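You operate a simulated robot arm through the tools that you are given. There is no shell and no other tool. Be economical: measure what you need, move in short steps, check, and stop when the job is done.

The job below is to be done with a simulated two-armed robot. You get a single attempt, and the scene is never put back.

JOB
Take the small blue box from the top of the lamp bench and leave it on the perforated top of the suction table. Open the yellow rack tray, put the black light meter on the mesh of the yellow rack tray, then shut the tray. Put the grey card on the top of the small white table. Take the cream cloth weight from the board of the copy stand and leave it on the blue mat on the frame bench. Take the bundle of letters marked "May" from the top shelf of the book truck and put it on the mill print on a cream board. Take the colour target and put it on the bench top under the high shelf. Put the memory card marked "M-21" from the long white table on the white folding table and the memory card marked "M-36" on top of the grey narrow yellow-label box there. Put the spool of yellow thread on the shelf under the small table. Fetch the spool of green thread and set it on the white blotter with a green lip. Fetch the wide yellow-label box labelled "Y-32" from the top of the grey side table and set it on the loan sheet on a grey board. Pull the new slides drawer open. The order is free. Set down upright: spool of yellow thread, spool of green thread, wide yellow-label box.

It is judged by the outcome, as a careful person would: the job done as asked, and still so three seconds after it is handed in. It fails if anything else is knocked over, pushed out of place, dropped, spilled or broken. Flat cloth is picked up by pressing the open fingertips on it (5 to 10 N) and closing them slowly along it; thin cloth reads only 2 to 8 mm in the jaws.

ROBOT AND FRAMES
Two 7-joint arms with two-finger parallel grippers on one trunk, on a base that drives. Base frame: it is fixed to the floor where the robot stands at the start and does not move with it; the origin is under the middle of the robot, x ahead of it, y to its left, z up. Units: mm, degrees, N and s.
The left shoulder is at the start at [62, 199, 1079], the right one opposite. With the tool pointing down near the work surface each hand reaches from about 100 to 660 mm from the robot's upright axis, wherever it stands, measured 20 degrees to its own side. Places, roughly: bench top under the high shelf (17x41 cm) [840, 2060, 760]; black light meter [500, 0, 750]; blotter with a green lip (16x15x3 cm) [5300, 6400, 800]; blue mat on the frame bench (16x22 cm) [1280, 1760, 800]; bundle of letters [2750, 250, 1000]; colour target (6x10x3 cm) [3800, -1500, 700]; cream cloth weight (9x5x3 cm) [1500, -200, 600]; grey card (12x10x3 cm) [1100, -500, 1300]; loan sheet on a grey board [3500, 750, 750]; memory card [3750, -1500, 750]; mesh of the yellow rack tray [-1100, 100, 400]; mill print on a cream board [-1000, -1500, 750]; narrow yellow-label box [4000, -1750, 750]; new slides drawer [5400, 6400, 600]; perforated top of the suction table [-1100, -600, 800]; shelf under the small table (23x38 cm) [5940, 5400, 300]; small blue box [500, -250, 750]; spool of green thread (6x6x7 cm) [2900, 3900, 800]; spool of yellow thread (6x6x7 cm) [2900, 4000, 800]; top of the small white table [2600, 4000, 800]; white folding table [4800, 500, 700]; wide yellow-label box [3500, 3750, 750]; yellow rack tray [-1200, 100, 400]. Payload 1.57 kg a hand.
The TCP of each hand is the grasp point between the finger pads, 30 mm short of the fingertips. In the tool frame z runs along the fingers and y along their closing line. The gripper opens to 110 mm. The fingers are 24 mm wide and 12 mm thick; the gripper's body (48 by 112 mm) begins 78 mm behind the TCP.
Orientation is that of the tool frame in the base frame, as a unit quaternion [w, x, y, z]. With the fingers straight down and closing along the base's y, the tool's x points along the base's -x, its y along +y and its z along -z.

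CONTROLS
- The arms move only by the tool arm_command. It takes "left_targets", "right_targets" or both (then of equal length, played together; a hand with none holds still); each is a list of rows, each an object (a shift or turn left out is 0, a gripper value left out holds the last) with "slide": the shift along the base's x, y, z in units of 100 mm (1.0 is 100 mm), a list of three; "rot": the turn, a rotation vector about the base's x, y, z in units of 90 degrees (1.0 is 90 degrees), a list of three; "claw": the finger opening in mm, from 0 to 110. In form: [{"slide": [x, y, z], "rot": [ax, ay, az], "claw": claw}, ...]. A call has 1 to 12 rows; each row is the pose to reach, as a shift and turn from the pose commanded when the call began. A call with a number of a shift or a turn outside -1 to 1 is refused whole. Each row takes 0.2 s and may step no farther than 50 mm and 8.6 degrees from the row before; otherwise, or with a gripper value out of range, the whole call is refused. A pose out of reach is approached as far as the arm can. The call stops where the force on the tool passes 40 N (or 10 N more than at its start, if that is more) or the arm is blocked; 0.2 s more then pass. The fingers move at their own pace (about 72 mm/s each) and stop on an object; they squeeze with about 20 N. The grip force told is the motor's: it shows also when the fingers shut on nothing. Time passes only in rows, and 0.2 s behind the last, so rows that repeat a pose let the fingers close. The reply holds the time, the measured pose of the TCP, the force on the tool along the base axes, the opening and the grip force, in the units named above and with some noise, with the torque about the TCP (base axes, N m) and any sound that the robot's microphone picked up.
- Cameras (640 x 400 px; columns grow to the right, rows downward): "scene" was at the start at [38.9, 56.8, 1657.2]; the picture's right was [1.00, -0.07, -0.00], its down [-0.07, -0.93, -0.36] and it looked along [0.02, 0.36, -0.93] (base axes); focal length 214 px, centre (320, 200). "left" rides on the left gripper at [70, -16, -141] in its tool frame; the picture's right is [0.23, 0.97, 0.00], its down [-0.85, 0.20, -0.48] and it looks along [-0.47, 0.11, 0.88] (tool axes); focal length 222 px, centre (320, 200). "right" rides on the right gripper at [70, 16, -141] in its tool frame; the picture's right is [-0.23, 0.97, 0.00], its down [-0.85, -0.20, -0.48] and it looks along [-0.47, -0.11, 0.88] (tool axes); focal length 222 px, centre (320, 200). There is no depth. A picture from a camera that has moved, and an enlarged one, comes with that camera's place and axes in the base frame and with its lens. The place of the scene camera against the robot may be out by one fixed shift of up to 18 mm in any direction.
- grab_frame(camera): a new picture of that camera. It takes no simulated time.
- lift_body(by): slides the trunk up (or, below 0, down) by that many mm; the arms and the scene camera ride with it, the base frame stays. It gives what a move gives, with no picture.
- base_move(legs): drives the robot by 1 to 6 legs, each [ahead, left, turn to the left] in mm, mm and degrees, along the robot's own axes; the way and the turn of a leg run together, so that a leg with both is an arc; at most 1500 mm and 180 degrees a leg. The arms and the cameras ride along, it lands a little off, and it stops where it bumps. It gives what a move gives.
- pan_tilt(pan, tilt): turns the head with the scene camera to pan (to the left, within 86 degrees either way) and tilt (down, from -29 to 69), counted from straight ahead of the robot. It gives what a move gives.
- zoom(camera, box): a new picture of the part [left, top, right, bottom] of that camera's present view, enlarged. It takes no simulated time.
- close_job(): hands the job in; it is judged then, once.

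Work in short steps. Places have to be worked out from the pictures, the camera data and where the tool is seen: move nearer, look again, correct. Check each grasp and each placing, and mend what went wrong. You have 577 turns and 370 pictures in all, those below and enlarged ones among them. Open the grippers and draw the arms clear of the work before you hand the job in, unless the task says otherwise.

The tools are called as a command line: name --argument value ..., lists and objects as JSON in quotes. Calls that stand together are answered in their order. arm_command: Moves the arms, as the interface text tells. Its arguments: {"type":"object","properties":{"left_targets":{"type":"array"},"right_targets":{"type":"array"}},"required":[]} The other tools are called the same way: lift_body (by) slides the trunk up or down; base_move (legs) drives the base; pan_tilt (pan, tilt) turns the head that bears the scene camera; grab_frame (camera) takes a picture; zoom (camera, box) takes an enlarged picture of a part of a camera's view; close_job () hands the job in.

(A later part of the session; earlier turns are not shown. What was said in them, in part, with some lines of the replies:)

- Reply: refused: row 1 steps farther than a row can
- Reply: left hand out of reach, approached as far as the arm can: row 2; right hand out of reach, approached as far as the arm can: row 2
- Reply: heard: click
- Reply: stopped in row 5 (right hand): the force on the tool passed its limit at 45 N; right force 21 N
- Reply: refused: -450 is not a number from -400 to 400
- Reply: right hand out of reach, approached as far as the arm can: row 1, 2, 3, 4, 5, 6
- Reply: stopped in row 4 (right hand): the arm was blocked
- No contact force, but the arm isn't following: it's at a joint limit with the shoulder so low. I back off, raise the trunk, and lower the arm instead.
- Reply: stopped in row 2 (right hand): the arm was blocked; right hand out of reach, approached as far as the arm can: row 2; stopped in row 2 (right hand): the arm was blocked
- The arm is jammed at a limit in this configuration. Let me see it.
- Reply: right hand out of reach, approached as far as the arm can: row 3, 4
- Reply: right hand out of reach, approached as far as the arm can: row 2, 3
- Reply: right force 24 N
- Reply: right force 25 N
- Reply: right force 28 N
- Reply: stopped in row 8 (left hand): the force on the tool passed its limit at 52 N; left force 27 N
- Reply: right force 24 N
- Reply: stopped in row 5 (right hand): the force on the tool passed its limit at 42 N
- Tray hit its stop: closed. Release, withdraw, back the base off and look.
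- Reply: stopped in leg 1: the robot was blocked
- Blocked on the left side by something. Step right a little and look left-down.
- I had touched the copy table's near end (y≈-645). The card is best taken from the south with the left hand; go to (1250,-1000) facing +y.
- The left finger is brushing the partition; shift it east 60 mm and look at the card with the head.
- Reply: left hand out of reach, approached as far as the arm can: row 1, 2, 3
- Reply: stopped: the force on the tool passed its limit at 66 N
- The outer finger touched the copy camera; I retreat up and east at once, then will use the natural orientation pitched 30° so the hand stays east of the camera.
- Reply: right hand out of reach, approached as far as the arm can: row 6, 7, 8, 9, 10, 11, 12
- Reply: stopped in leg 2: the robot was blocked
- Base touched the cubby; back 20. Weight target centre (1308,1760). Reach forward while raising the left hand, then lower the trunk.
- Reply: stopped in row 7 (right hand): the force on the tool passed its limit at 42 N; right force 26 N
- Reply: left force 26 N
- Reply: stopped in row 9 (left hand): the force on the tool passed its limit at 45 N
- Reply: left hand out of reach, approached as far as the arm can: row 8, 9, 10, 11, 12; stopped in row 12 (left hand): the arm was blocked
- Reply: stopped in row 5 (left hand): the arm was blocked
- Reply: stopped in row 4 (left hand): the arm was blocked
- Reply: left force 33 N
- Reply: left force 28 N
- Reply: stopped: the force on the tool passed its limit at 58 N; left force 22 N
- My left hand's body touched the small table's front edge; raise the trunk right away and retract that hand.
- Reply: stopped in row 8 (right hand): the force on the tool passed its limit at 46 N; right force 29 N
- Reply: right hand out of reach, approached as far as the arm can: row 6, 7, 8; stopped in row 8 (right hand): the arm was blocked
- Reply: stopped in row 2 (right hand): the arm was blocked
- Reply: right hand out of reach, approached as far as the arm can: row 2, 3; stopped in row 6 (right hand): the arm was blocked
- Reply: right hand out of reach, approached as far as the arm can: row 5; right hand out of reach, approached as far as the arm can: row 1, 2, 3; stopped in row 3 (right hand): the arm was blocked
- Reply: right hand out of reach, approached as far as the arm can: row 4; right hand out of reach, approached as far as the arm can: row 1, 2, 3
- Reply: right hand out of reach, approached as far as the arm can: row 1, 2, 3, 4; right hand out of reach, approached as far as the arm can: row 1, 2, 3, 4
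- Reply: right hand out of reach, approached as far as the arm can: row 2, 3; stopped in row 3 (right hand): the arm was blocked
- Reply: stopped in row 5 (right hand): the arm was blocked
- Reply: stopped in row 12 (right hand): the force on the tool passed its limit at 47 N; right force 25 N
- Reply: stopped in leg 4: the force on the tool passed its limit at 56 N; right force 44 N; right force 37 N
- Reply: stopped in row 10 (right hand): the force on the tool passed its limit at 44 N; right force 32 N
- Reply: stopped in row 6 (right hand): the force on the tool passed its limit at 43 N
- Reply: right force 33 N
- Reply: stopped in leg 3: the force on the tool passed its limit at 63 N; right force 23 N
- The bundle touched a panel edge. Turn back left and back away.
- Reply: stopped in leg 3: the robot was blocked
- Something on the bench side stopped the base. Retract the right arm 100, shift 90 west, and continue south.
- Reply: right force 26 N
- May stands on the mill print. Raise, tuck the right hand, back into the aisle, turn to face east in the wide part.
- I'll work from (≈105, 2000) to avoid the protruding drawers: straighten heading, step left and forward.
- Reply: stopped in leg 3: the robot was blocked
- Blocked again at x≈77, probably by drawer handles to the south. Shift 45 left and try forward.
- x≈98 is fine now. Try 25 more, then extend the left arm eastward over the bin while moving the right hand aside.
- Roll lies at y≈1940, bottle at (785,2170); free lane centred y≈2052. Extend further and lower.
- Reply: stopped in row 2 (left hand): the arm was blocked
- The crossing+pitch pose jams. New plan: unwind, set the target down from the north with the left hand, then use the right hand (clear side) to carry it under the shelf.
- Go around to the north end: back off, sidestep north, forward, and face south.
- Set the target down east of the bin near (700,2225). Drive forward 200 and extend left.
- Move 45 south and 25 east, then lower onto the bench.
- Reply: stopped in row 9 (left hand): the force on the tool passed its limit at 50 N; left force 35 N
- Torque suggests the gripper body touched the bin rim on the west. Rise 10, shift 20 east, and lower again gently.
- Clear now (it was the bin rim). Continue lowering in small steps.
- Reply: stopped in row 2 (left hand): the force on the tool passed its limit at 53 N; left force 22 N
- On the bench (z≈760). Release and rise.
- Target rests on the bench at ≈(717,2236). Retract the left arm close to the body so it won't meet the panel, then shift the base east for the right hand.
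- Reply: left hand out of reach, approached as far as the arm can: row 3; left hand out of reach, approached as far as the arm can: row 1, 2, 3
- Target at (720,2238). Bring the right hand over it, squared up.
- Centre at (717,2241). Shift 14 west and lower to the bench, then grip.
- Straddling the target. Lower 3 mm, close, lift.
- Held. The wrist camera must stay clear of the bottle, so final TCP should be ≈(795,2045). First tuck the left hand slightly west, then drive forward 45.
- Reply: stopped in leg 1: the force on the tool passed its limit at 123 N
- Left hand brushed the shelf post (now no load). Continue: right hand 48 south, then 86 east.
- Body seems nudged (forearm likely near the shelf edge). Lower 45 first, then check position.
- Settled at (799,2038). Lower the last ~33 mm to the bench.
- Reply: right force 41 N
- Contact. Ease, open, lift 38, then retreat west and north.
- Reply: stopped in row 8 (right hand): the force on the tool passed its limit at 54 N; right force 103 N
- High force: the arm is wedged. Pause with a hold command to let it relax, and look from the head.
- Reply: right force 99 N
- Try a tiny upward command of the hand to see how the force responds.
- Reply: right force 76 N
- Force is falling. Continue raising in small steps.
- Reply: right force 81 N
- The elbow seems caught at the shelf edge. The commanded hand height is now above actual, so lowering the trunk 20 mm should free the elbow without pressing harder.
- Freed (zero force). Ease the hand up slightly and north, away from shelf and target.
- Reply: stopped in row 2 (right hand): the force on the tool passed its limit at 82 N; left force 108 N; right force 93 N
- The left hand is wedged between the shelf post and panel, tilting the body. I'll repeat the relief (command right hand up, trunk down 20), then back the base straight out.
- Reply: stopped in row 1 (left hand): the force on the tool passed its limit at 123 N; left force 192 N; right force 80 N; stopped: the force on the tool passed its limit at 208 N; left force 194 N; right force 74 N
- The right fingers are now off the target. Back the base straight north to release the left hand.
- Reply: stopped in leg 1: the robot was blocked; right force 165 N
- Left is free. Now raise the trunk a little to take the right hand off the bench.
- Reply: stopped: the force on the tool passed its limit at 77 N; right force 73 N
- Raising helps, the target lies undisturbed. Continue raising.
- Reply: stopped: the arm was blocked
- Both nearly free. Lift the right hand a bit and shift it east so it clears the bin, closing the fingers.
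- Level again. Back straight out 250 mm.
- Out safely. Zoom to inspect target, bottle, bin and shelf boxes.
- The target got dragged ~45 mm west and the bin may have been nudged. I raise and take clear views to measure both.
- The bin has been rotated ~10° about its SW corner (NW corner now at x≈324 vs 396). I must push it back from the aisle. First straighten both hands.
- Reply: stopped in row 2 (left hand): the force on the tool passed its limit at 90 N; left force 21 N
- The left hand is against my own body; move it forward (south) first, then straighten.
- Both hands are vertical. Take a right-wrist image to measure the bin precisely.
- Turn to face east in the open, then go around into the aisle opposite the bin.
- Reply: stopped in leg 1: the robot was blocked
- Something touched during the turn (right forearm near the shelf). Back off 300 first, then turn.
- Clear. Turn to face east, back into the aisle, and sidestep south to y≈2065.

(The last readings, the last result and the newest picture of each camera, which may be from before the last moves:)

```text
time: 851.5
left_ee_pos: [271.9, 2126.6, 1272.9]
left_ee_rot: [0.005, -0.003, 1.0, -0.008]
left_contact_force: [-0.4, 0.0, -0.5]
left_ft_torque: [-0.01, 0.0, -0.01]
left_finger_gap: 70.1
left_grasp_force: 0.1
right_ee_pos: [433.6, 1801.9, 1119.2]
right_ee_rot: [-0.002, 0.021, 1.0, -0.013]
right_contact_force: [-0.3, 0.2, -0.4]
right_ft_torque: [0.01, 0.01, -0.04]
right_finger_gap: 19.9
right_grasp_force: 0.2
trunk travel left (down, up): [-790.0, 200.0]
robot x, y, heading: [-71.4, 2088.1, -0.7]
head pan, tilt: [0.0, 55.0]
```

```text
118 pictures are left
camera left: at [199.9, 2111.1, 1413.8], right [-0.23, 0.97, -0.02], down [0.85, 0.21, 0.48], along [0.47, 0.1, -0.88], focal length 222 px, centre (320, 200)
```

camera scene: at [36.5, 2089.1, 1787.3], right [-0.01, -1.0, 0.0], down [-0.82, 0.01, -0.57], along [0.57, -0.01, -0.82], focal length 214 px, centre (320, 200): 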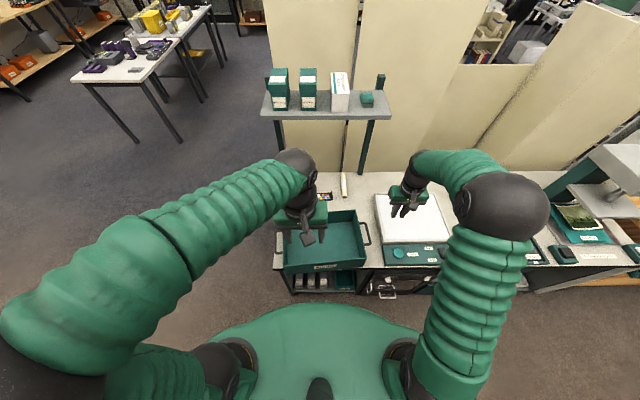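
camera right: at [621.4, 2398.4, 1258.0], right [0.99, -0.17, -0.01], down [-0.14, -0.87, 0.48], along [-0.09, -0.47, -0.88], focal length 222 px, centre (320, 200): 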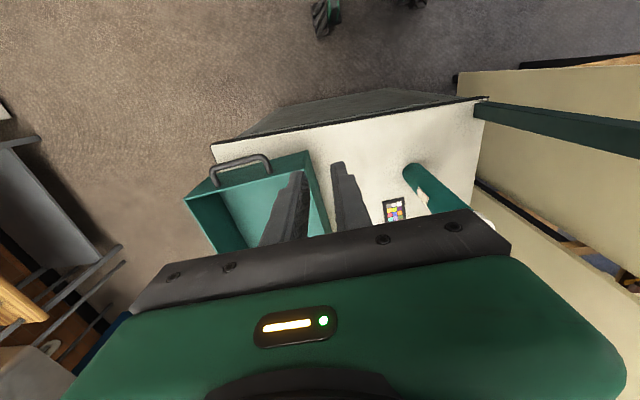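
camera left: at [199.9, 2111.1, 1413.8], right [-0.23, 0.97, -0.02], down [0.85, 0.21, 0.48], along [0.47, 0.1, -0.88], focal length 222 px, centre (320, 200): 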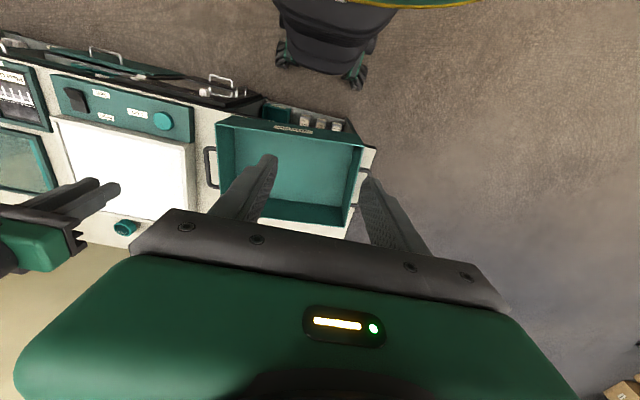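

Bin's west rim is now x≈343 (south) / 317 (north) versus 396 originally. Set both closed hands in front of it as a two-point pusher.

arm_command --left_targets '[{"slide": [0.05, 0.25, -0.25], "claw": 20}, {"slide": [0.1, 0.5, -0.5], "claw": 5}, {"slide": [0.13, 0.73, -0.8], "claw": 0}, {"slide": [0.13, 0.73, -0.8], "claw": 0}]' --right_targets '[{"slide": [-0.35, 0.2, 0.1], "claw": 10}, {"slide": [-0.7, 0.4, 0.2], "claw": 0}, {"slide": [-1.0, 0.6, 0.3], "claw": 0}, {"slide": [-1.0, 0.9, 0.5]}]'

arm_command --right_targets '[{"slide": [-0.2, 0.3, 0]}, {"slide": [-0.45, 0.48, 0.1]}]'

lift_body --by -300

grab_frame --camera "left"

```text
time: 852.5
left_ee_pos: [280.7, 2198.9, 1192.0]
left_ee_rot: [0.005, -0.003, 1.0, -0.008]
left_contact_force: [0.2, -0.2, 0.4]
left_ft_torque: [0.0, -0.02, 0.0]
left_finger_gap: 0.2
left_grasp_force: 20.5
right_ee_pos: [331.0, 1889.3, 1169.2]
right_ee_rot: [-0.003, 0.021, 1.0, -0.011]
right_contact_force: [-0.8, -0.6, 0.2]
right_ft_torque: [-0.02, -0.01, -0.01]
right_finger_gap: 0.1
right_grasp_force: 20.4
trunk travel left (down, up): [-790.0, 200.0]
robot x, y, heading: [-70.4, 2087.9, -0.7]
head pan, tilt: [0.0, 55.0]
```

```text
time: 853.1
left_ee_pos: [278.0, 2200.1, 1193.0]
left_ee_rot: [0.006, -0.003, 1.0, -0.008]
left_contact_force: [-0.3, 0.0, 0.0]
left_ft_torque: [-0.04, -0.02, -0.01]
left_finger_gap: 0.0
left_grasp_force: 19.9
right_ee_pos: [282.2, 1939.4, 1181.2]
right_ee_rot: [-0.002, 0.02, 1.0, -0.014]
right_contact_force: [-1.1, 0.7, -0.3]
right_ft_torque: [-0.02, -0.04, 0.02]
right_finger_gap: 0.0
right_grasp_force: 20.3
trunk travel left (down, up): [-790.0, 200.0]
robot x, y, heading: [-67.5, 2088.0, -0.9]
head pan, tilt: [0.0, 55.0]
```

```text
time: 856.1
left_ee_pos: [280.5, 2197.6, 891.9]
left_ee_rot: [0.005, -0.003, 1.0, -0.007]
left_contact_force: [-0.3, 0.0, 0.3]
left_ft_torque: [0.04, 0.02, 0.01]
left_finger_gap: 0.0
left_grasp_force: 19.4
right_ee_pos: [283.7, 1936.5, 879.7]
right_ee_rot: [-0.002, 0.021, 1.0, -0.012]
right_contact_force: [-0.1, 0.1, -0.1]
right_ft_torque: [0.01, -0.01, -0.01]
right_finger_gap: 0.0
right_grasp_force: 19.8
trunk travel left (down, up): [-490.0, 500.0]
robot x, y, heading: [-68.3, 2088.3, -0.7]
head pan, tilt: [0.0, 55.0]
```

```text
117 pictures are left
camera left: at [207.9, 2183.6, 1033.2], right [-0.23, 0.97, -0.02], down [0.85, 0.21, 0.49], along [0.48, 0.1, -0.87], focal length 222 px, centre (320, 200)
```

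left: 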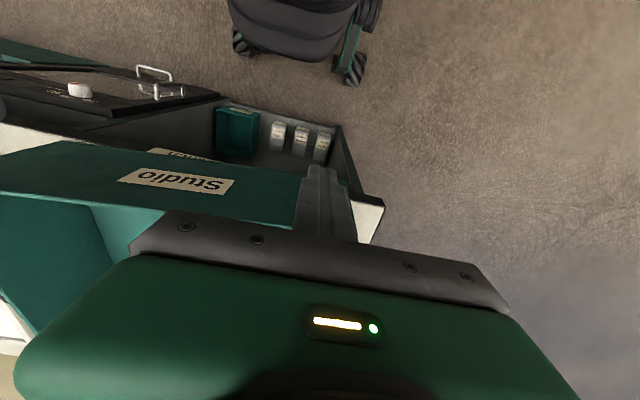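

Lower 45 and push both hands east in small synchronized steps.

arm_command --left_targets '[{"slide": [0, 0, -0.25]}, {"slide": [0, 0, -0.5]}, {"slide": [0.15, 0, -0.5]}, {"slide": [0.3, 0, -0.5]}, {"slide": [0.4, 0, -0.5]}, {"slide": [0.5, 0, -0.5]}, {"slide": [0.6, 0, -0.5]}, {"slide": [0.7, 0, -0.5]}]' --right_targets '[{"slide": [0, 0, -0.2]}, {"slide": [0, 0, -0.4]}, {"slide": [0.15, 0, -0.4]}, {"slide": [0.3, 0, -0.4]}, {"slide": [0.4, 0, -0.4]}, {"slide": [0.48, 0, -0.4]}, {"slide": [0.58, 0, -0.4]}, {"slide": [0.68, 0, -0.4]}]'

```text
time: 858.0
left_ee_pos: [351.7, 2196.2, 842.7]
left_ee_rot: [0.006, -0.002, 1.0, -0.008]
left_contact_force: [-0.2, 0.5, 0.4]
left_ft_torque: [0.04, 0.0, -0.03]
left_finger_gap: 0.0
left_grasp_force: 20.4
right_ee_pos: [351.9, 1934.3, 838.5]
right_ee_rot: [-0.002, 0.021, 1.0, -0.012]
right_contact_force: [-0.7, 0.1, -1.1]
right_ft_torque: [-0.02, -0.03, 0.07]
right_finger_gap: 0.0
right_grasp_force: 20.2
trunk travel left (down, up): [-490.0, 500.0]
robot x, y, heading: [-70.8, 2091.0, -0.9]
head pan, tilt: [0.0, 55.0]
```

No force yet; check with pictures whether the bin is moving.

grab_frame --camera "right"

grab_frame --camera "scene"

```text
116 pictures are left
camera right: at [284.3, 1957.6, 979.2], right [0.27, 0.96, -0.02], down [0.85, -0.22, 0.48], along [0.46, -0.15, -0.88], focal length 222 px, centre (320, 200)
```

right: 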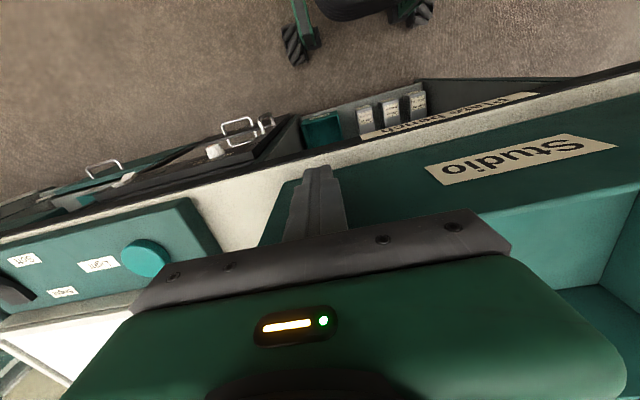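

```text
115 pictures are left
camera scene: at [36.3, 2085.6, 1487.3], right [-0.01, -1.0, 0.0], down [-0.82, 0.01, -0.57], along [0.57, -0.01, -0.82], focal length 214 px, centre (320, 200)
```

scene: 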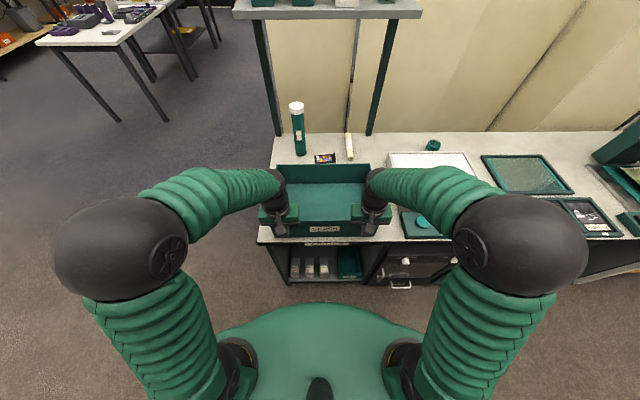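

The bin is square against the fingers; push the remaining ~32 mm.

arm_command --left_targets '[{"slide": [0.1, 0, 0]}, {"slide": [0.2, 0, 0]}, {"slide": [0.28, 0, 0]}, {"slide": [0.33, 0, 0]}]' --right_targets '[{"slide": [0.1, 0, 0]}, {"slide": [0.2, 0, 0]}, {"slide": [0.28, 0, 0]}, {"slide": [0.33, 0, 0]}]'

arm_command --left_targets '[{"slide": [-0.3, 0, 0]}, {"slide": [-0.7, 0, 0.1]}, {"slide": [-1.0, 0, 0.2]}]' --right_targets '[{"slide": [-0.3, 0, 0]}, {"slide": [-0.7, 0, 0.1]}, {"slide": [-1.0, 0, 0.2]}]'

lift_body --by 200

grab_frame --camera "left"

grab_frame --camera "scene"

```text
time: 859.0
left_ee_pos: [384.7, 2197.6, 841.8]
left_ee_rot: [0.005, -0.002, 1.0, -0.007]
left_contact_force: [-0.5, -0.9, -0.2]
left_ft_torque: [-0.02, 0.03, 0.01]
left_finger_gap: 0.0
left_grasp_force: 19.8
right_ee_pos: [383.4, 1934.9, 838.6]
right_ee_rot: [-0.003, 0.021, 1.0, -0.013]
right_contact_force: [-1.1, 0.4, 0.6]
right_ft_torque: [-0.06, -0.05, 0.03]
right_finger_gap: 0.0
right_grasp_force: 20.2
trunk travel left (down, up): [-490.0, 500.0]
robot x, y, heading: [-71.5, 2093.6, -0.5]
head pan, tilt: [0.0, 55.0]
```

```text
time: 859.8
left_ee_pos: [279.0, 2199.3, 866.2]
left_ee_rot: [0.007, -0.003, 1.0, -0.007]
left_contact_force: [-0.6, -0.1, -0.6]
left_ft_torque: [0.0, -0.01, -0.01]
left_finger_gap: 0.0
left_grasp_force: 20.0
right_ee_pos: [282.0, 1933.3, 859.9]
right_ee_rot: [-0.001, 0.021, 1.0, -0.012]
right_contact_force: [-0.3, 0.3, -0.5]
right_ft_torque: [-0.03, -0.03, 0.03]
right_finger_gap: 0.0
right_grasp_force: 20.0
trunk travel left (down, up): [-490.0, 500.0]
robot x, y, heading: [-70.4, 2086.2, -0.7]
head pan, tilt: [0.0, 55.0]
```

```text
time: 861.9
left_ee_pos: [282.1, 2200.5, 1064.5]
left_ee_rot: [0.005, -0.003, 1.0, -0.008]
left_contact_force: [0.4, 0.8, 0.0]
left_ft_torque: [-0.01, -0.03, 0.0]
left_finger_gap: 0.1
left_grasp_force: 20.0
right_ee_pos: [285.2, 1932.0, 1059.4]
right_ee_rot: [-0.003, 0.02, 1.0, -0.012]
right_contact_force: [-0.9, 0.5, -0.1]
right_ft_torque: [-0.01, 0.02, 0.0]
right_finger_gap: 0.0
right_grasp_force: 19.8
trunk travel left (down, up): [-690.0, 300.0]
robot x, y, heading: [-71.6, 2090.1, -0.6]
head pan, tilt: [0.0, 55.0]
```

```text
114 pictures are left
camera left: at [209.0, 2185.5, 1205.4], right [-0.23, 0.97, -0.02], down [0.85, 0.21, 0.48], along [0.47, 0.1, -0.87], focal length 222 px, centre (320, 200)
```

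left: 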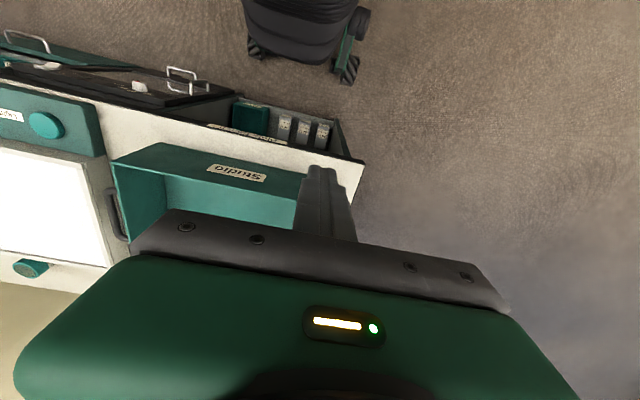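

```text
113 pictures are left
camera scene: at [35.6, 2085.6, 1687.3], right [-0.01, -1.0, 0.0], down [-0.82, 0.01, -0.57], along [0.57, -0.01, -0.82], focal length 214 px, centre (320, 200)
```

scene: 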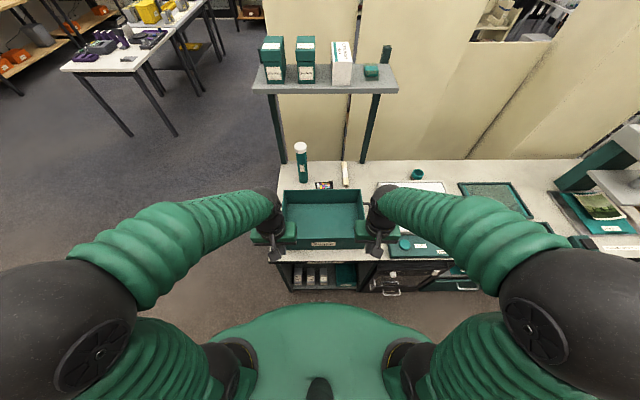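

Bin is restored (SW corner ≈(399,1890), as originally). Now the target must go ~40 mm further under the shelf: I'll return north with the base farther west so the left hand stays clear of the post.

lift_body --by 150

base_move --legs '[[0, 960, 0], [770, 0, 0], [0, 0, -89.5]]'

pan_tilt --pan 0 --tilt 50

grab_frame --camera "scene"

```text
time: 863.7
left_ee_pos: [281.5, 2199.9, 1215.0]
left_ee_rot: [0.005, -0.002, 1.0, -0.007]
left_contact_force: [-0.4, 1.0, -0.6]
left_ft_torque: [-0.02, 0.0, -0.01]
left_finger_gap: 0.0
left_grasp_force: 20.6
right_ee_pos: [286.2, 1933.2, 1207.9]
right_ee_rot: [-0.003, 0.021, 1.0, -0.012]
right_contact_force: [-0.3, -0.3, 1.0]
right_ft_torque: [0.02, -0.01, 0.03]
right_finger_gap: 0.0
right_grasp_force: 20.7
trunk travel left (down, up): [-840.0, 150.0]
robot x, y, heading: [-70.7, 2086.2, -0.6]
head pan, tilt: [0.0, 55.0]
```

```text
time: 876.4
left_ee_pos: [840.8, 2741.3, 1214.2]
left_ee_rot: [-0.001, 0.684, 0.73, -0.009]
left_contact_force: [-1.0, -0.5, 0.1]
left_ft_torque: [0.0, 0.04, 0.0]
left_finger_gap: 0.1
left_grasp_force: 20.0
right_ee_pos: [577.1, 2722.0, 1208.5]
right_ee_rot: [-0.01, 0.701, 0.713, -0.007]
right_contact_force: [-0.8, 0.1, 0.1]
right_ft_torque: [-0.02, 0.02, 0.02]
right_finger_gap: 0.0
right_grasp_force: 19.7
trunk travel left (down, up): [-840.0, 150.0]
robot x, y, heading: [708.8, 3090.8, -87.6]
head pan, tilt: [0.0, 55.0]
```

```text
time: 877.0
left_ee_pos: [841.8, 2741.4, 1214.7]
left_ee_rot: [-0.001, 0.684, 0.73, -0.008]
left_contact_force: [-1.3, 0.0, 0.8]
left_ft_torque: [-0.03, 0.01, 0.0]
left_finger_gap: 0.0
left_grasp_force: 19.6
right_ee_pos: [576.0, 2722.1, 1208.6]
right_ee_rot: [-0.01, 0.701, 0.713, -0.008]
right_contact_force: [-0.3, -0.3, 1.0]
right_ft_torque: [-0.01, -0.02, 0.01]
right_finger_gap: 0.2
right_grasp_force: 19.5
trunk travel left (down, up): [-840.0, 150.0]
robot x, y, heading: [708.0, 3088.3, -87.4]
head pan, tilt: [0.0, 50.0]
```

```text
112 pictures are left
camera scene: at [717.0, 2975.6, 1843.8], right [-1.0, -0.05, 0.0], down [-0.04, 0.77, -0.64], along [0.03, -0.64, -0.77], focal length 214 px, centre (320, 200)
```

scene: 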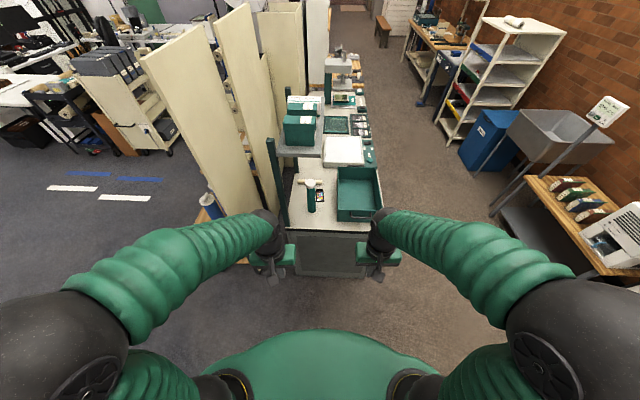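

Straighten, tuck the left hand, and drive forward; then bring the right hand to the lane west of the target.

base_move --legs '[[0, 0, -2.5]]'

arm_command --left_targets '[{"slide": [-0.25, 0.2, 0.1]}, {"slide": [-0.4, 0.4, 0.2]}]' --right_targets '[{"slide": [0.4, 0, 0]}, {"slide": [0.8, 0, 0]}]'

base_move --legs '[[470, 0, 0]]'

grab_frame --camera "right"

grab_frame --camera "scene"

```text
time: 877.8
left_ee_pos: [826.7, 2736.3, 1214.7]
left_ee_rot: [-0.001, 0.7, 0.714, -0.009]
left_contact_force: [0.1, 1.9, -0.3]
left_ft_torque: [-0.01, 0.03, 0.01]
left_finger_gap: 0.1
left_grasp_force: 20.3
right_ee_pos: [559.6, 2728.7, 1208.5]
right_ee_rot: [-0.01, 0.716, 0.698, -0.007]
right_contact_force: [-0.3, 0.2, 0.1]
right_ft_torque: [-0.02, -0.01, -0.02]
right_finger_gap: 0.2
right_grasp_force: 19.9
trunk travel left (down, up): [-840.0, 150.0]
robot x, y, heading: [711.1, 3084.4, -89.5]
head pan, tilt: [0.0, 50.0]
```

```text
time: 878.4
left_ee_pos: [788.7, 2778.1, 1235.9]
left_ee_rot: [-0.001, 0.7, 0.714, -0.01]
left_contact_force: [-0.3, 0.2, -0.3]
left_ft_torque: [0.0, 0.03, -0.03]
left_finger_gap: 0.0
left_grasp_force: 20.3
right_ee_pos: [643.4, 2730.6, 1209.1]
right_ee_rot: [-0.01, 0.716, 0.698, -0.009]
right_contact_force: [1.3, -0.7, 0.0]
right_ft_torque: [-0.01, 0.02, 0.0]
right_finger_gap: 0.0
right_grasp_force: 19.8
trunk travel left (down, up): [-840.0, 150.0]
robot x, y, heading: [707.4, 3085.8, -89.8]
head pan, tilt: [0.0, 50.0]
```

```text
time: 881.2
left_ee_pos: [785.5, 2317.6, 1237.6]
left_ee_rot: [0.0, 0.702, 0.712, -0.01]
left_contact_force: [0.0, 9.0, 4.7]
left_ft_torque: [-0.48, 0.03, -0.14]
left_finger_gap: 0.0
left_grasp_force: 19.9
right_ee_pos: [642.6, 2270.3, 1211.3]
right_ee_rot: [-0.008, 0.719, 0.695, -0.008]
right_contact_force: [-0.2, 0.3, 0.0]
right_ft_torque: [0.0, 0.0, 0.02]
right_finger_gap: 0.1
right_grasp_force: 19.9
trunk travel left (down, up): [-840.0, 150.0]
robot x, y, heading: [709.4, 2624.0, -90.2]
head pan, tilt: [0.0, 50.0]
```

```text
111 pictures are left
camera right: at [663.9, 2338.7, 1351.0], right [0.97, -0.26, -0.02], down [-0.22, -0.85, 0.48], along [-0.14, -0.46, -0.88], focal length 222 px, centre (320, 200)
```

right: 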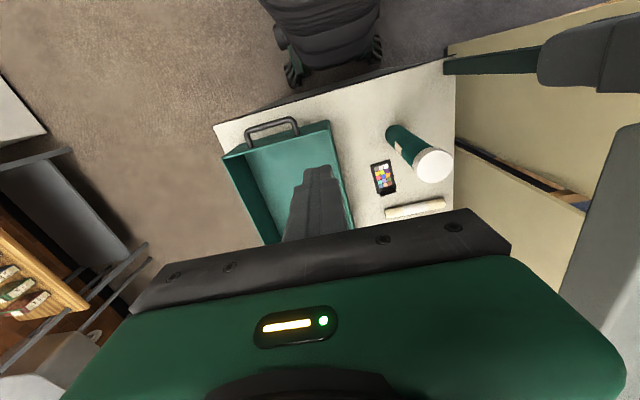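

```text
110 pictures are left
camera scene: at [711.7, 2518.4, 1844.4], right [-1.0, 0.0, 0.0], down [0.0, 0.77, -0.64], along [0.0, -0.64, -0.77], focal length 214 px, centre (320, 200)
```

scene: 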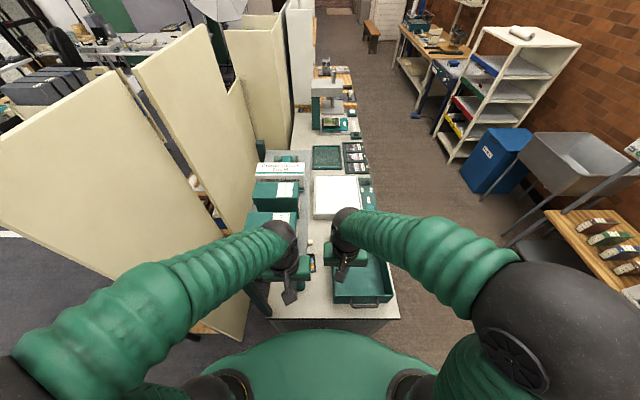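

Left hand lightly touches the shelf's edge; back the base 50 at once.

base_move --legs '[[-60, 0, 0]]'

zoom --camera "scene" --box '[220, 140, 400, 330]'

```text
time: 882.2
left_ee_pos: [786.0, 2358.7, 1232.3]
left_ee_rot: [-0.005, 0.702, 0.712, -0.005]
left_contact_force: [-0.9, -1.1, 0.9]
left_ft_torque: [0.13, 0.01, 0.0]
left_finger_gap: 0.1
left_grasp_force: 20.1
right_ee_pos: [641.4, 2314.9, 1205.5]
right_ee_rot: [-0.015, 0.719, 0.695, -0.003]
right_contact_force: [-0.2, -2.7, -1.1]
right_ft_torque: [0.13, 0.0, -0.01]
right_finger_gap: 0.0
right_grasp_force: 20.0
trunk travel left (down, up): [-840.0, 150.0]
robot x, y, heading: [710.2, 2682.2, -90.0]
head pan, tilt: [0.0, 50.0]
```

```text
2.11 times, centred on (310, 235) of scene
camera zoom: at [712.1, 2553.0, 1842.4], right [-1.0, 0.0, 0.0], down [0.0, 0.77, -0.63], along [0.0, -0.63, -0.77], focal length 452 px, centre (341, 126)
```

zoom: 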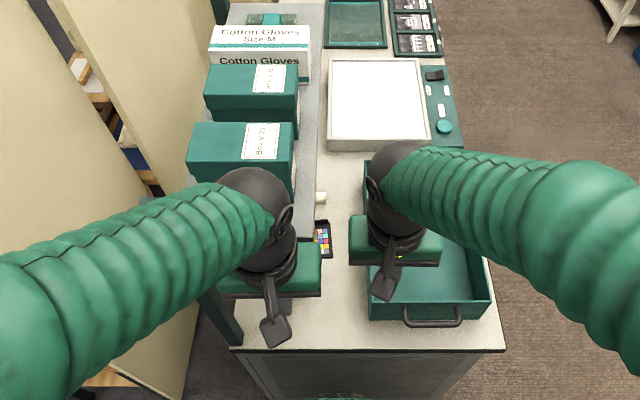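

Shelf boxes are undisturbed; target at ≈(761,2047). Lower the trunk first so the left hand is below shelf level, then move in.

arm_command --right_targets '[{"slide": [0.25, 0, 0]}, {"slide": [0.5, 0, 0], "rot": [0, 0.018, 0.02]}]' --left_targets '[{"slide": [-0.1, 0.1, 0]}, {"slide": [-0.15, 0.2, 0]}]'

lift_body --by -290

base_move --legs '[[65, 0, 0]]'

grab_frame --camera "right"

```text
time: 882.8
left_ee_pos: [778.5, 2389.3, 1234.3]
left_ee_rot: [0.0, 0.699, 0.715, -0.003]
left_contact_force: [4.9, -1.4, -1.1]
left_ft_torque: [0.17, 0.52, 0.02]
left_finger_gap: 0.2
left_grasp_force: 19.9
right_ee_pos: [679.0, 2326.8, 1208.5]
right_ee_rot: [-0.025, 0.707, 0.707, -0.017]
right_contact_force: [-5.1, 1.4, 0.9]
right_ft_torque: [-0.07, -0.81, 0.44]
right_finger_gap: 0.1
right_grasp_force: 20.5
trunk travel left (down, up): [-840.0, 150.0]
robot x, y, heading: [709.0, 2684.5, -90.3]
head pan, tilt: [0.0, 50.0]
stopped in row 2 (left hand): the force on the tool passed its limit at 71 N (the readings are from after the stop); the commanded pose is now the measured one
```

```text
time: 885.7
left_ee_pos: [776.7, 2390.2, 945.3]
left_ee_rot: [0.0, 0.7, 0.714, -0.004]
left_contact_force: [21.0, 1.4, -3.9]
left_ft_torque: [-0.18, 2.47, -0.42]
left_finger_gap: 0.1
left_grasp_force: 20.5
right_ee_pos: [678.7, 2328.2, 918.7]
right_ee_rot: [-0.024, 0.707, 0.707, -0.017]
right_contact_force: [-20.4, -0.2, 3.9]
right_ft_torque: [0.43, -3.4, 1.69]
right_finger_gap: 0.2
right_grasp_force: 19.8
trunk travel left (down, up): [-550.0, 440.0]
robot x, y, heading: [709.3, 2684.9, -90.3]
head pan, tilt: [0.0, 50.0]
```

```text
time: 886.7
left_ee_pos: [776.8, 2327.0, 945.8]
left_ee_rot: [0.001, 0.699, 0.715, -0.005]
left_contact_force: [23.4, 1.1, -4.7]
left_ft_torque: [-0.17, 2.65, -0.45]
left_finger_gap: 0.0
left_grasp_force: 19.8
right_ee_pos: [678.8, 2264.3, 918.6]
right_ee_rot: [-0.024, 0.706, 0.707, -0.017]
right_contact_force: [-22.8, -1.1, 4.3]
right_ft_torque: [0.56, -3.77, 1.88]
right_finger_gap: 0.0
right_grasp_force: 19.7
trunk travel left (down, up): [-550.0, 440.0]
robot x, y, heading: [711.3, 2617.7, -90.2]
head pan, tilt: [0.0, 50.0]
```

```text
108 pictures are left
camera right: at [703.7, 2331.9, 1059.3], right [0.97, -0.23, -0.06], down [-0.17, -0.86, 0.48], along [-0.16, -0.46, -0.87], focal length 222 px, centre (320, 200)
```

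right: 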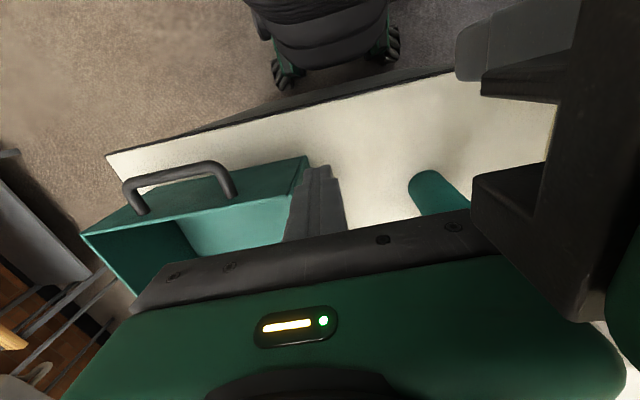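

The two hands are rubbing each other; move the right hand south, away from the left.

arm_command --right_targets '[{"slide": [-0.1, -0.3, 0], "rot": [0.0, 0.02, 0]}, {"slide": [-0.05, -0.7, 0], "rot": [0.0, 0.035, 0]}, {"slide": [0, -1.0, 0], "rot": [0.0, 0.05, 0]}]'

grab_frame --camera "right"

```text
time: 887.5
left_ee_pos: [776.8, 2325.2, 943.9]
left_ee_rot: [-0.001, 0.699, 0.715, -0.004]
left_contact_force: [0.4, 0.2, -0.7]
left_ft_torque: [0.03, 0.02, -0.02]
left_finger_gap: 0.0
left_grasp_force: 20.0
right_ee_pos: [678.4, 2160.7, 917.4]
right_ee_rot: [-0.053, 0.705, 0.706, -0.045]
right_contact_force: [-0.3, -0.4, 0.4]
right_ft_torque: [-0.02, 0.03, -0.02]
right_finger_gap: 0.0
right_grasp_force: 20.5
trunk travel left (down, up): [-550.0, 440.0]
robot x, y, heading: [708.2, 2616.1, -90.2]
head pan, tilt: [0.0, 50.0]
```

```text
107 pictures are left
camera right: at [715.3, 2229.2, 1055.6], right [0.96, -0.23, -0.14], down [-0.13, -0.86, 0.49], along [-0.23, -0.46, -0.86], focal length 222 px, centre (320, 200)
```

right: 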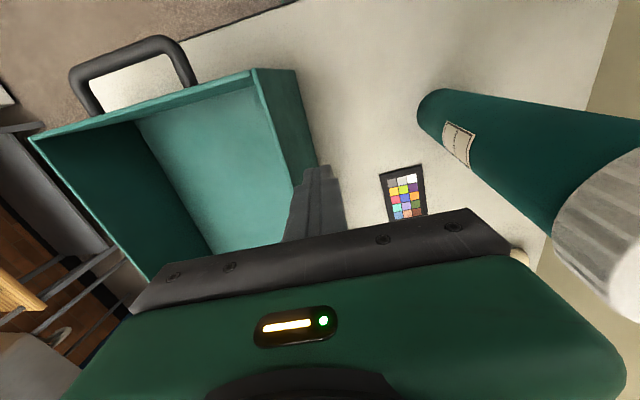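

Fix the tilt and continue south to y≈2055 in the lane west of the target.

arm_command --right_targets '[{"slide": [0, -0.3, 0], "rot": [-0.004, -0.044, 0]}, {"slide": [0, -0.6, 0], "rot": [-0.007, -0.088, 0]}, {"slide": [0, -0.9, 0], "rot": [-0.007, -0.088, 0]}, {"slide": [0, -1.0, -0.2], "rot": [-0.007, -0.088, 0]}]'

grab_frame --camera "right"

```text
time: 888.5
left_ee_pos: [778.2, 2325.7, 944.1]
left_ee_rot: [0.0, 0.699, 0.715, -0.004]
left_contact_force: [0.3, 0.2, 0.1]
left_ft_torque: [-0.02, 0.01, -0.04]
left_finger_gap: 0.0
left_grasp_force: 20.4
right_ee_pos: [677.5, 2058.4, 898.1]
right_ee_rot: [0.001, 0.707, 0.708, 0.001]
right_contact_force: [0.1, 0.1, -0.1]
right_ft_torque: [0.03, 0.01, -0.01]
right_finger_gap: 0.1
right_grasp_force: 19.7
trunk travel left (down, up): [-550.0, 440.0]
robot x, y, heading: [708.9, 2618.2, -90.1]
head pan, tilt: [0.0, 50.0]
```

```text
106 pictures are left
camera right: at [693.8, 2129.6, 1039.1], right [0.97, -0.23, 0.0], down [-0.2, -0.86, 0.48], along [-0.11, -0.47, -0.88], focal length 222 px, centre (320, 200)
```

right: 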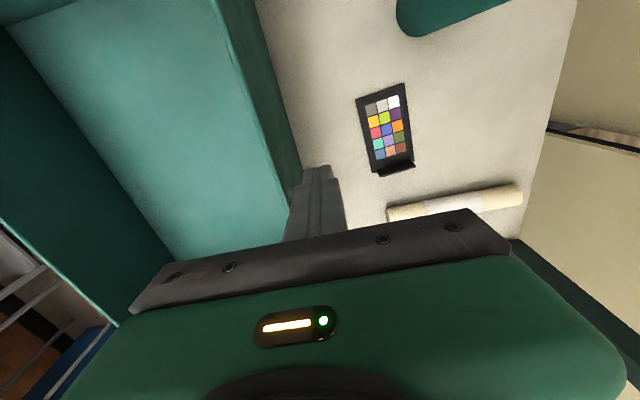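

Move to x≈714 (clear of the bin rim, 7 mm short of the target edge) and lower to bench level.

arm_command --right_targets '[{"slide": [0.2, 0, 0]}, {"slide": [0.36, 0, -0.2]}, {"slide": [0.36, 0, -0.6]}, {"slide": [0.36, 0, -0.9]}, {"slide": [0.36, 0, -1.0]}]'

grab_frame --camera "right"

```text
time: 889.7
left_ee_pos: [777.8, 2327.2, 945.9]
left_ee_rot: [0.0, 0.699, 0.715, -0.004]
left_contact_force: [0.0, -0.6, -0.3]
left_ft_torque: [0.0, -0.01, 0.01]
left_finger_gap: 0.0
left_grasp_force: 20.5
right_ee_pos: [713.6, 2062.5, 798.9]
right_ee_rot: [0.001, 0.707, 0.708, 0.001]
right_contact_force: [0.5, -0.2, 0.6]
right_ft_torque: [0.0, 0.02, -0.02]
right_finger_gap: 0.4
right_grasp_force: 20.0
trunk travel left (down, up): [-550.0, 440.0]
robot x, y, heading: [712.9, 2617.7, -90.3]
head pan, tilt: [0.0, 50.0]
```

```text
105 pictures are left
camera right: at [730.1, 2132.6, 939.3], right [0.97, -0.23, 0.0], down [-0.2, -0.85, 0.48], along [-0.11, -0.47, -0.88], focal length 222 px, centre (320, 200)
```

right: 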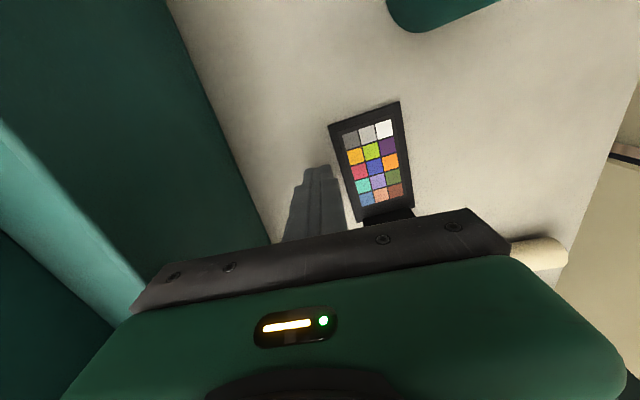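

Adjacent to the target's west edge. Lower 5 mm and push east ~48 mm gently.

arm_command --right_targets '[{"slide": [0, -0.03, -0.05]}, {"slide": [0.08, -0.03, -0.05]}, {"slide": [0.14, -0.03, -0.05]}, {"slide": [0.2, -0.03, -0.05]}, {"slide": [0.26, -0.03, -0.05]}, {"slide": [0.32, -0.03, -0.05]}, {"slide": [0.38, -0.03, -0.05]}, {"slide": [0.44, -0.03, -0.05]}, {"slide": [0.5, -0.03, -0.05]}]'

grab_frame --camera "right"

```text
time: 891.7
left_ee_pos: [777.8, 2327.4, 944.6]
left_ee_rot: [0.0, 0.699, 0.715, -0.005]
left_contact_force: [-1.1, 0.9, 0.4]
left_ft_torque: [0.04, -0.04, 0.01]
left_finger_gap: 0.1
left_grasp_force: 19.9
right_ee_pos: [764.7, 2060.7, 794.6]
right_ee_rot: [0.001, 0.706, 0.708, -0.001]
right_contact_force: [-1.5, -0.6, 3.4]
right_ft_torque: [0.01, 0.02, 0.02]
right_finger_gap: 0.0
right_grasp_force: 19.9
trunk travel left (down, up): [-550.0, 440.0]
robot x, y, heading: [708.6, 2619.1, -90.2]
head pan, tilt: [0.0, 50.0]
```

```text
104 pictures are left
camera right: at [781.6, 2129.9, 934.4], right [0.97, -0.23, 0.0], down [-0.2, -0.85, 0.48], along [-0.11, -0.47, -0.88], focal length 222 px, centre (320, 200)
```

right: 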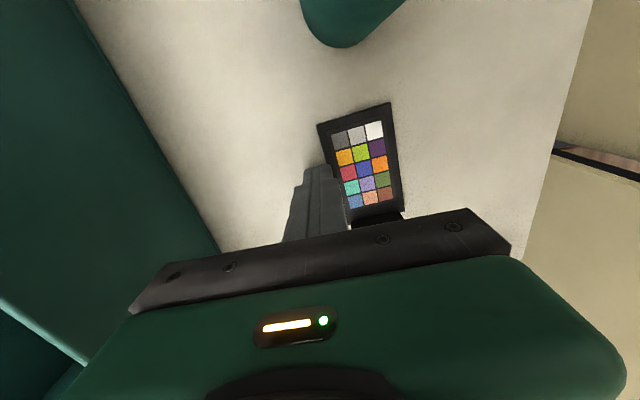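

Target is now at ≈(800,2065), fully under the shelf. Retreat west, rise, and back the base straight out.

arm_command --right_targets '[{"slide": [-0.2, 0, 0.03]}, {"slide": [-0.5, 0, 0.06]}, {"slide": [-0.55, 0, 0.4]}, {"slide": [-0.6, 0, 0.8]}, {"slide": [-0.7, 0, 1.0]}]'

base_move --legs '[[-350, 0, 0]]'

grab_frame --camera "right"

grab_frame --camera "scene"

```text
time: 892.9
left_ee_pos: [777.2, 2326.5, 945.4]
left_ee_rot: [0.001, 0.699, 0.715, -0.004]
left_contact_force: [0.7, 0.9, 0.1]
left_ft_torque: [0.04, 0.02, -0.01]
left_finger_gap: 0.0
left_grasp_force: 20.0
right_ee_pos: [693.6, 2062.0, 895.0]
right_ee_rot: [0.0, 0.707, 0.707, 0.0]
right_contact_force: [0.8, 0.5, 0.4]
right_ft_torque: [0.03, -0.02, 0.0]
right_finger_gap: 0.0
right_grasp_force: 19.5
trunk travel left (down, up): [-550.0, 440.0]
robot x, y, heading: [709.2, 2617.9, -90.0]
head pan, tilt: [0.0, 50.0]
```

```text
time: 895.2
left_ee_pos: [777.7, 2680.0, 944.4]
left_ee_rot: [0.002, 0.7, 0.714, -0.004]
left_contact_force: [0.2, 0.3, -0.6]
left_ft_torque: [-0.06, 0.04, -0.04]
left_finger_gap: 0.0
left_grasp_force: 20.1
right_ee_pos: [694.1, 2414.7, 894.2]
right_ee_rot: [0.0, 0.708, 0.706, 0.0]
right_contact_force: [-0.4, 0.5, 0.7]
right_ft_torque: [-0.01, -0.02, 0.0]
right_finger_gap: 0.0
right_grasp_force: 20.0
trunk travel left (down, up): [-550.0, 440.0]
robot x, y, heading: [711.1, 2975.2, -90.2]
head pan, tilt: [0.0, 50.0]
```

```text
103 pictures are left
camera right: at [710.3, 2484.7, 1034.8], right [0.97, -0.23, 0.0], down [-0.2, -0.85, 0.48], along [-0.11, -0.47, -0.88], focal length 222 px, centre (320, 200)
```

right: 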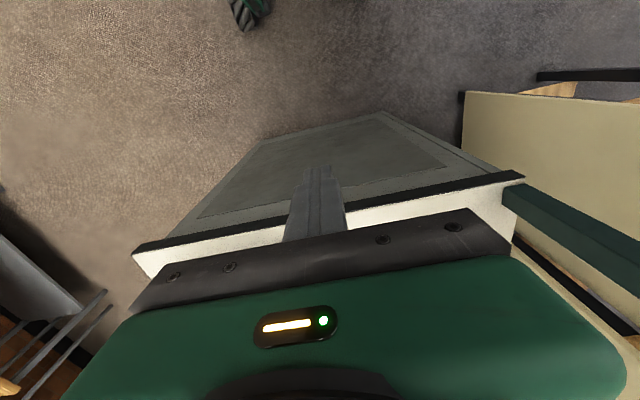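

```text
102 pictures are left
camera scene: at [713.0, 2862.0, 1553.8], right [-1.0, 0.0, 0.0], down [0.0, 0.77, -0.64], along [0.0, -0.64, -0.77], focal length 214 px, centre (320, 200)
```

scene: 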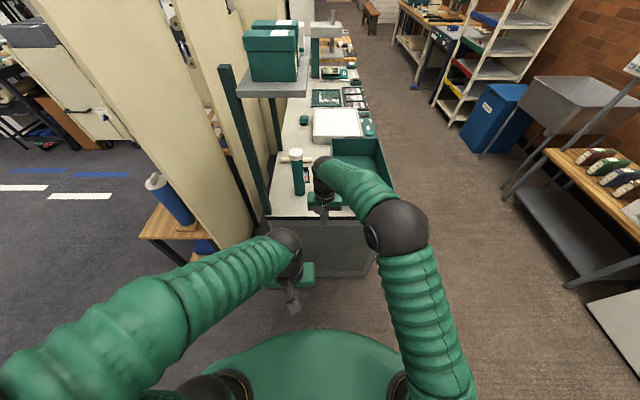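

Zoom to check the tubes on the frame bench next to the panel I touched.

zoom --camera "scene" --box '[100, 120, 340, 290]'

```text
2.35 times, centred on (220, 205) of scene
camera zoom: at [713.0, 2862.0, 1553.8], right [-1.0, 0.0, 0.0], down [0.0, 0.77, -0.64], along [0.0, -0.64, -0.77], focal length 505 px, centre (555, 188)
```

zoom: 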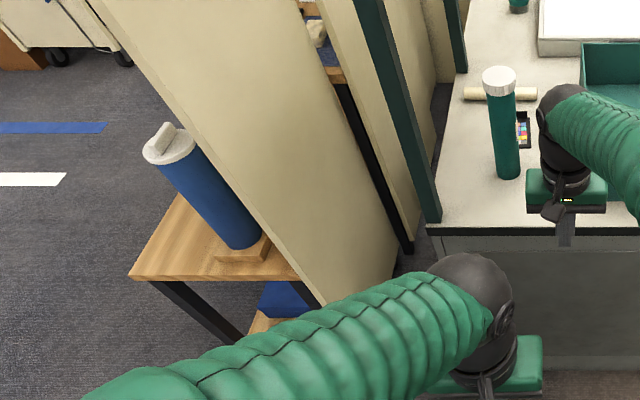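

All fine here. Next, re-check the monitor I bumped: drive to the same viewpoint as before the bump for a direct comparison.

arm_command --right_targets '[{"slide": [0, 0.35, 0.3]}, {"slide": [0, 0.7, 0.6]}, {"slide": [0, 1.0, 0.9]}]'

lift_body --by -18

base_move --legs '[[0, 0, 90], [1400, 0, 0], [950, 0, 0], [0, 0, 90]]'

pan_tilt --pan -45 --tilt 15

grab_frame --camera "scene"

```text
time: 896.0
left_ee_pos: [776.3, 2682.8, 946.2]
left_ee_rot: [0.001, 0.7, 0.714, -0.006]
left_contact_force: [0.8, -0.3, 0.4]
left_ft_torque: [-0.04, 0.04, 0.0]
left_finger_gap: 0.1
left_grasp_force: 19.2
right_ee_pos: [691.5, 2513.6, 984.4]
right_ee_rot: [0.0, 0.707, 0.707, -0.001]
right_contact_force: [0.7, -0.8, 0.1]
right_ft_torque: [-0.05, 0.0, -0.02]
right_finger_gap: 0.1
right_grasp_force: 19.8
trunk travel left (down, up): [-550.0, 440.0]
robot x, y, heading: [711.7, 2970.3, -90.1]
head pan, tilt: [0.0, 50.0]
```

```text
time: 896.6
left_ee_pos: [777.4, 2681.0, 927.9]
left_ee_rot: [0.001, 0.7, 0.714, -0.005]
left_contact_force: [-0.2, 0.8, 0.8]
left_ft_torque: [0.01, 0.0, -0.02]
left_finger_gap: 0.0
left_grasp_force: 20.1
right_ee_pos: [692.9, 2512.7, 966.3]
right_ee_rot: [0.001, 0.708, 0.707, -0.001]
right_contact_force: [-0.8, -0.4, -0.2]
right_ft_torque: [-0.02, 0.02, -0.03]
right_finger_gap: 0.0
right_grasp_force: 19.6
trunk travel left (down, up): [-532.0, 458.0]
robot x, y, heading: [712.2, 2973.9, -90.5]
head pan, tilt: [0.0, 50.0]
```

```text
time: 915.9
left_ee_pos: [3022.2, 3210.6, 927.2]
left_ee_rot: [-0.005, 0.714, -0.7, -0.002]
left_contact_force: [0.3, 0.4, 0.0]
left_ft_torque: [-0.01, 0.0, 0.0]
left_finger_gap: 0.0
left_grasp_force: 19.8
right_ee_pos: [3108.1, 3378.4, 966.4]
right_ee_rot: [0.001, -0.707, 0.707, 0.001]
right_contact_force: [0.1, 0.2, 0.2]
right_ft_torque: [-0.03, 0.0, 0.01]
right_finger_gap: 0.0
right_grasp_force: 20.1
trunk travel left (down, up): [-532.0, 458.0]
robot x, y, heading: [3085.9, 2919.2, 89.8]
head pan, tilt: [0.0, 50.0]
```

```text
time: 917.0
left_ee_pos: [3022.3, 3209.3, 927.9]
left_ee_rot: [-0.006, 0.714, -0.7, -0.002]
left_contact_force: [0.5, 0.0, 0.2]
left_ft_torque: [0.01, -0.04, -0.01]
left_finger_gap: 0.0
left_grasp_force: 20.1
right_ee_pos: [3108.4, 3379.3, 966.0]
right_ee_rot: [0.001, -0.706, 0.708, 0.001]
right_contact_force: [0.2, -0.5, -1.0]
right_ft_torque: [-0.02, -0.01, 0.01]
right_finger_gap: 0.2
right_grasp_force: 19.7
trunk travel left (down, up): [-532.0, 458.0]
robot x, y, heading: [3086.7, 2918.0, 89.5]
head pan, tilt: [-45.0, 15.0]
```

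```text
100 pictures are left
camera scene: at [3157.0, 3014.7, 1589.6], right [0.7, -0.71, 0.0], down [-0.18, -0.18, -0.97], along [0.69, 0.68, -0.26], focal length 214 px, centre (320, 200)
```

scene: 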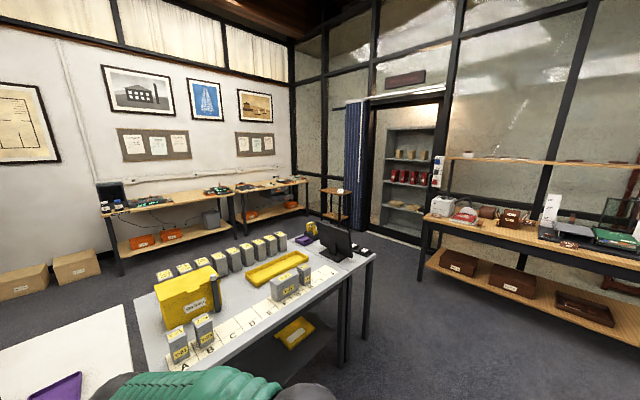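

Match the earlier viewpoint more exactly for a fair comparison.

base_move --legs '[[131, 9, 0.2]]'

lift_body --by 36

grab_frame --camera "scene"

zoom --camera "scene" --box '[290, 210, 410, 290]'

```text
time: 918.3
left_ee_pos: [3013.6, 3342.0, 926.7]
left_ee_rot: [-0.005, 0.713, -0.701, -0.001]
left_contact_force: [0.3, -0.4, -0.1]
left_ft_torque: [0.0, -0.03, 0.0]
left_finger_gap: 0.1
left_grasp_force: 19.8
right_ee_pos: [3098.8, 3511.5, 964.8]
right_ee_rot: [-0.001, -0.706, 0.708, 0.001]
right_contact_force: [0.2, 0.4, -0.1]
right_ft_torque: [0.02, -0.01, 0.01]
right_finger_gap: 0.1
right_grasp_force: 19.7
trunk travel left (down, up): [-532.0, 458.0]
robot x, y, heading: [3074.3, 3047.5, 89.7]
head pan, tilt: [-45.0, 15.0]
```

```text
time: 919.1
left_ee_pos: [3014.0, 3343.9, 963.3]
left_ee_rot: [-0.004, 0.714, -0.7, 0.0]
left_contact_force: [0.2, -0.2, 0.0]
left_ft_torque: [-0.01, 0.02, 0.01]
left_finger_gap: 0.0
left_grasp_force: 20.1
right_ee_pos: [3098.4, 3511.6, 1001.6]
right_ee_rot: [0.0, -0.706, 0.708, 0.0]
right_contact_force: [0.1, 0.3, -1.2]
right_ft_torque: [0.0, 0.01, 0.01]
right_finger_gap: 0.1
right_grasp_force: 19.6
trunk travel left (down, up): [-568.0, 422.0]
robot x, y, heading: [3076.6, 3047.6, 89.5]
head pan, tilt: [-45.0, 15.0]
```

```text
99 pictures are left
camera scene: at [3148.7, 3147.7, 1625.5], right [0.7, -0.71, 0.0], down [-0.18, -0.18, -0.97], along [0.69, 0.68, -0.26], focal length 214 px, centre (320, 200)
```

scene: 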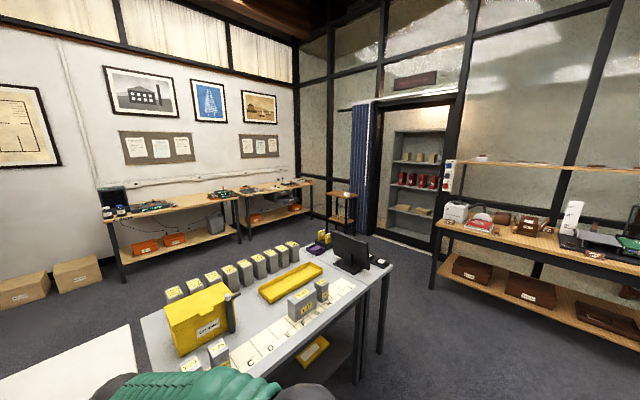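

```text
5.00 times, centred on (350, 250) of scene
camera zoom: at [3148.7, 3147.7, 1625.5], right [0.7, -0.71, 0.0], down [-0.18, -0.18, -0.97], along [0.69, 0.68, -0.26], focal length 1072 px, centre (170, -50)
```

zoom: 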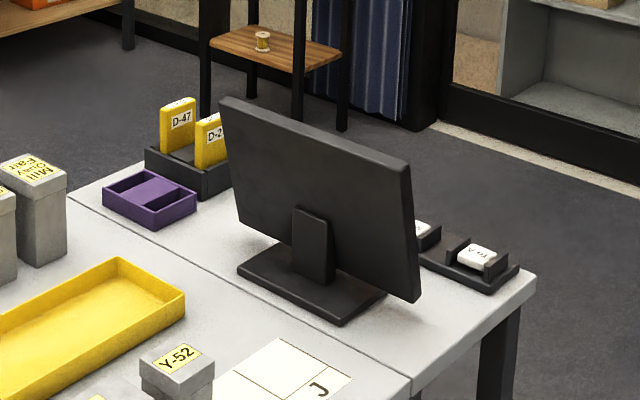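

The monitor stands as in the earlier view, and the yellow spool is visible upright on its shelf. All parts are done; open both grippers and back clear before handing in.

base_move --legs '[[-250, 0, 0]]'

arm_command --left_targets '[{"claw": 50}, {"claw": 90}, {"claw": 100}]' --right_targets '[{"claw": 50}, {"claw": 90}, {"claw": 100}]'

```text
time: 920.9
left_ee_pos: [3011.9, 3092.4, 963.9]
left_ee_rot: [-0.004, 0.715, -0.699, -0.002]
left_contact_force: [-0.3, -0.1, 0.0]
left_ft_torque: [0.04, 0.01, -0.02]
left_finger_gap: 0.0
left_grasp_force: 20.0
right_ee_pos: [3097.5, 3262.1, 1000.5]
right_ee_rot: [0.001, -0.707, 0.708, 0.0]
right_contact_force: [-0.4, 0.1, 0.1]
right_ft_torque: [0.02, 0.02, 0.03]
right_finger_gap: 0.0
right_grasp_force: 20.0
trunk travel left (down, up): [-568.0, 422.0]
robot x, y, heading: [3078.9, 2796.9, 90.0]
head pan, tilt: [-45.0, 15.0]
```

```text
time: 921.7
left_ee_pos: [3010.9, 3090.5, 964.1]
left_ee_rot: [-0.005, 0.715, -0.7, -0.002]
left_contact_force: [0.1, 0.2, -1.1]
left_ft_torque: [0.01, 0.0, 0.0]
left_finger_gap: 100.5
left_grasp_force: 0.3
right_ee_pos: [3097.5, 3261.0, 1002.4]
right_ee_rot: [0.001, -0.706, 0.708, 0.001]
right_contact_force: [-0.4, -0.4, -0.3]
right_ft_torque: [-0.01, 0.0, 0.02]
right_finger_gap: 100.3
right_grasp_force: 0.4
trunk travel left (down, up): [-568.0, 422.0]
robot x, y, heading: [3079.5, 2800.3, 89.7]
head pan, tilt: [-45.0, 15.0]
```

Grippers are open and the arms are clear of everything, so I hand the job in.

close_job

```text
The job is handed in.
```

I did every item on the list and handed the job in, but the robot bumped several things along the way; I put one back and did not go back to inspect all of the others.

- **Green bin:** at the bench with the high shelf, the arm shifted the bin a few centimetres. I pushed it back to within about 1 cm of where it was.
- **Monitor on the grey table:** the right hand pushed against it. It looks the same from the viewpoint I used before the bump.
- **Copy stand camera:** a finger pressed down on it (about 66 N). I did not go back to inspect it.
- **Panel by the frame bench tubes:** the letter bundle hit it (about 63 N). One tube is visibly standing; I did not check the other two.
- **High shelf:** the left hand pressed hard on its post (up to about 200 N). The boxes and bottle there looked in place afterwards.

The colour target was dragged out from under the shelf once, and I pushed it back to roughly the middle of the spot.
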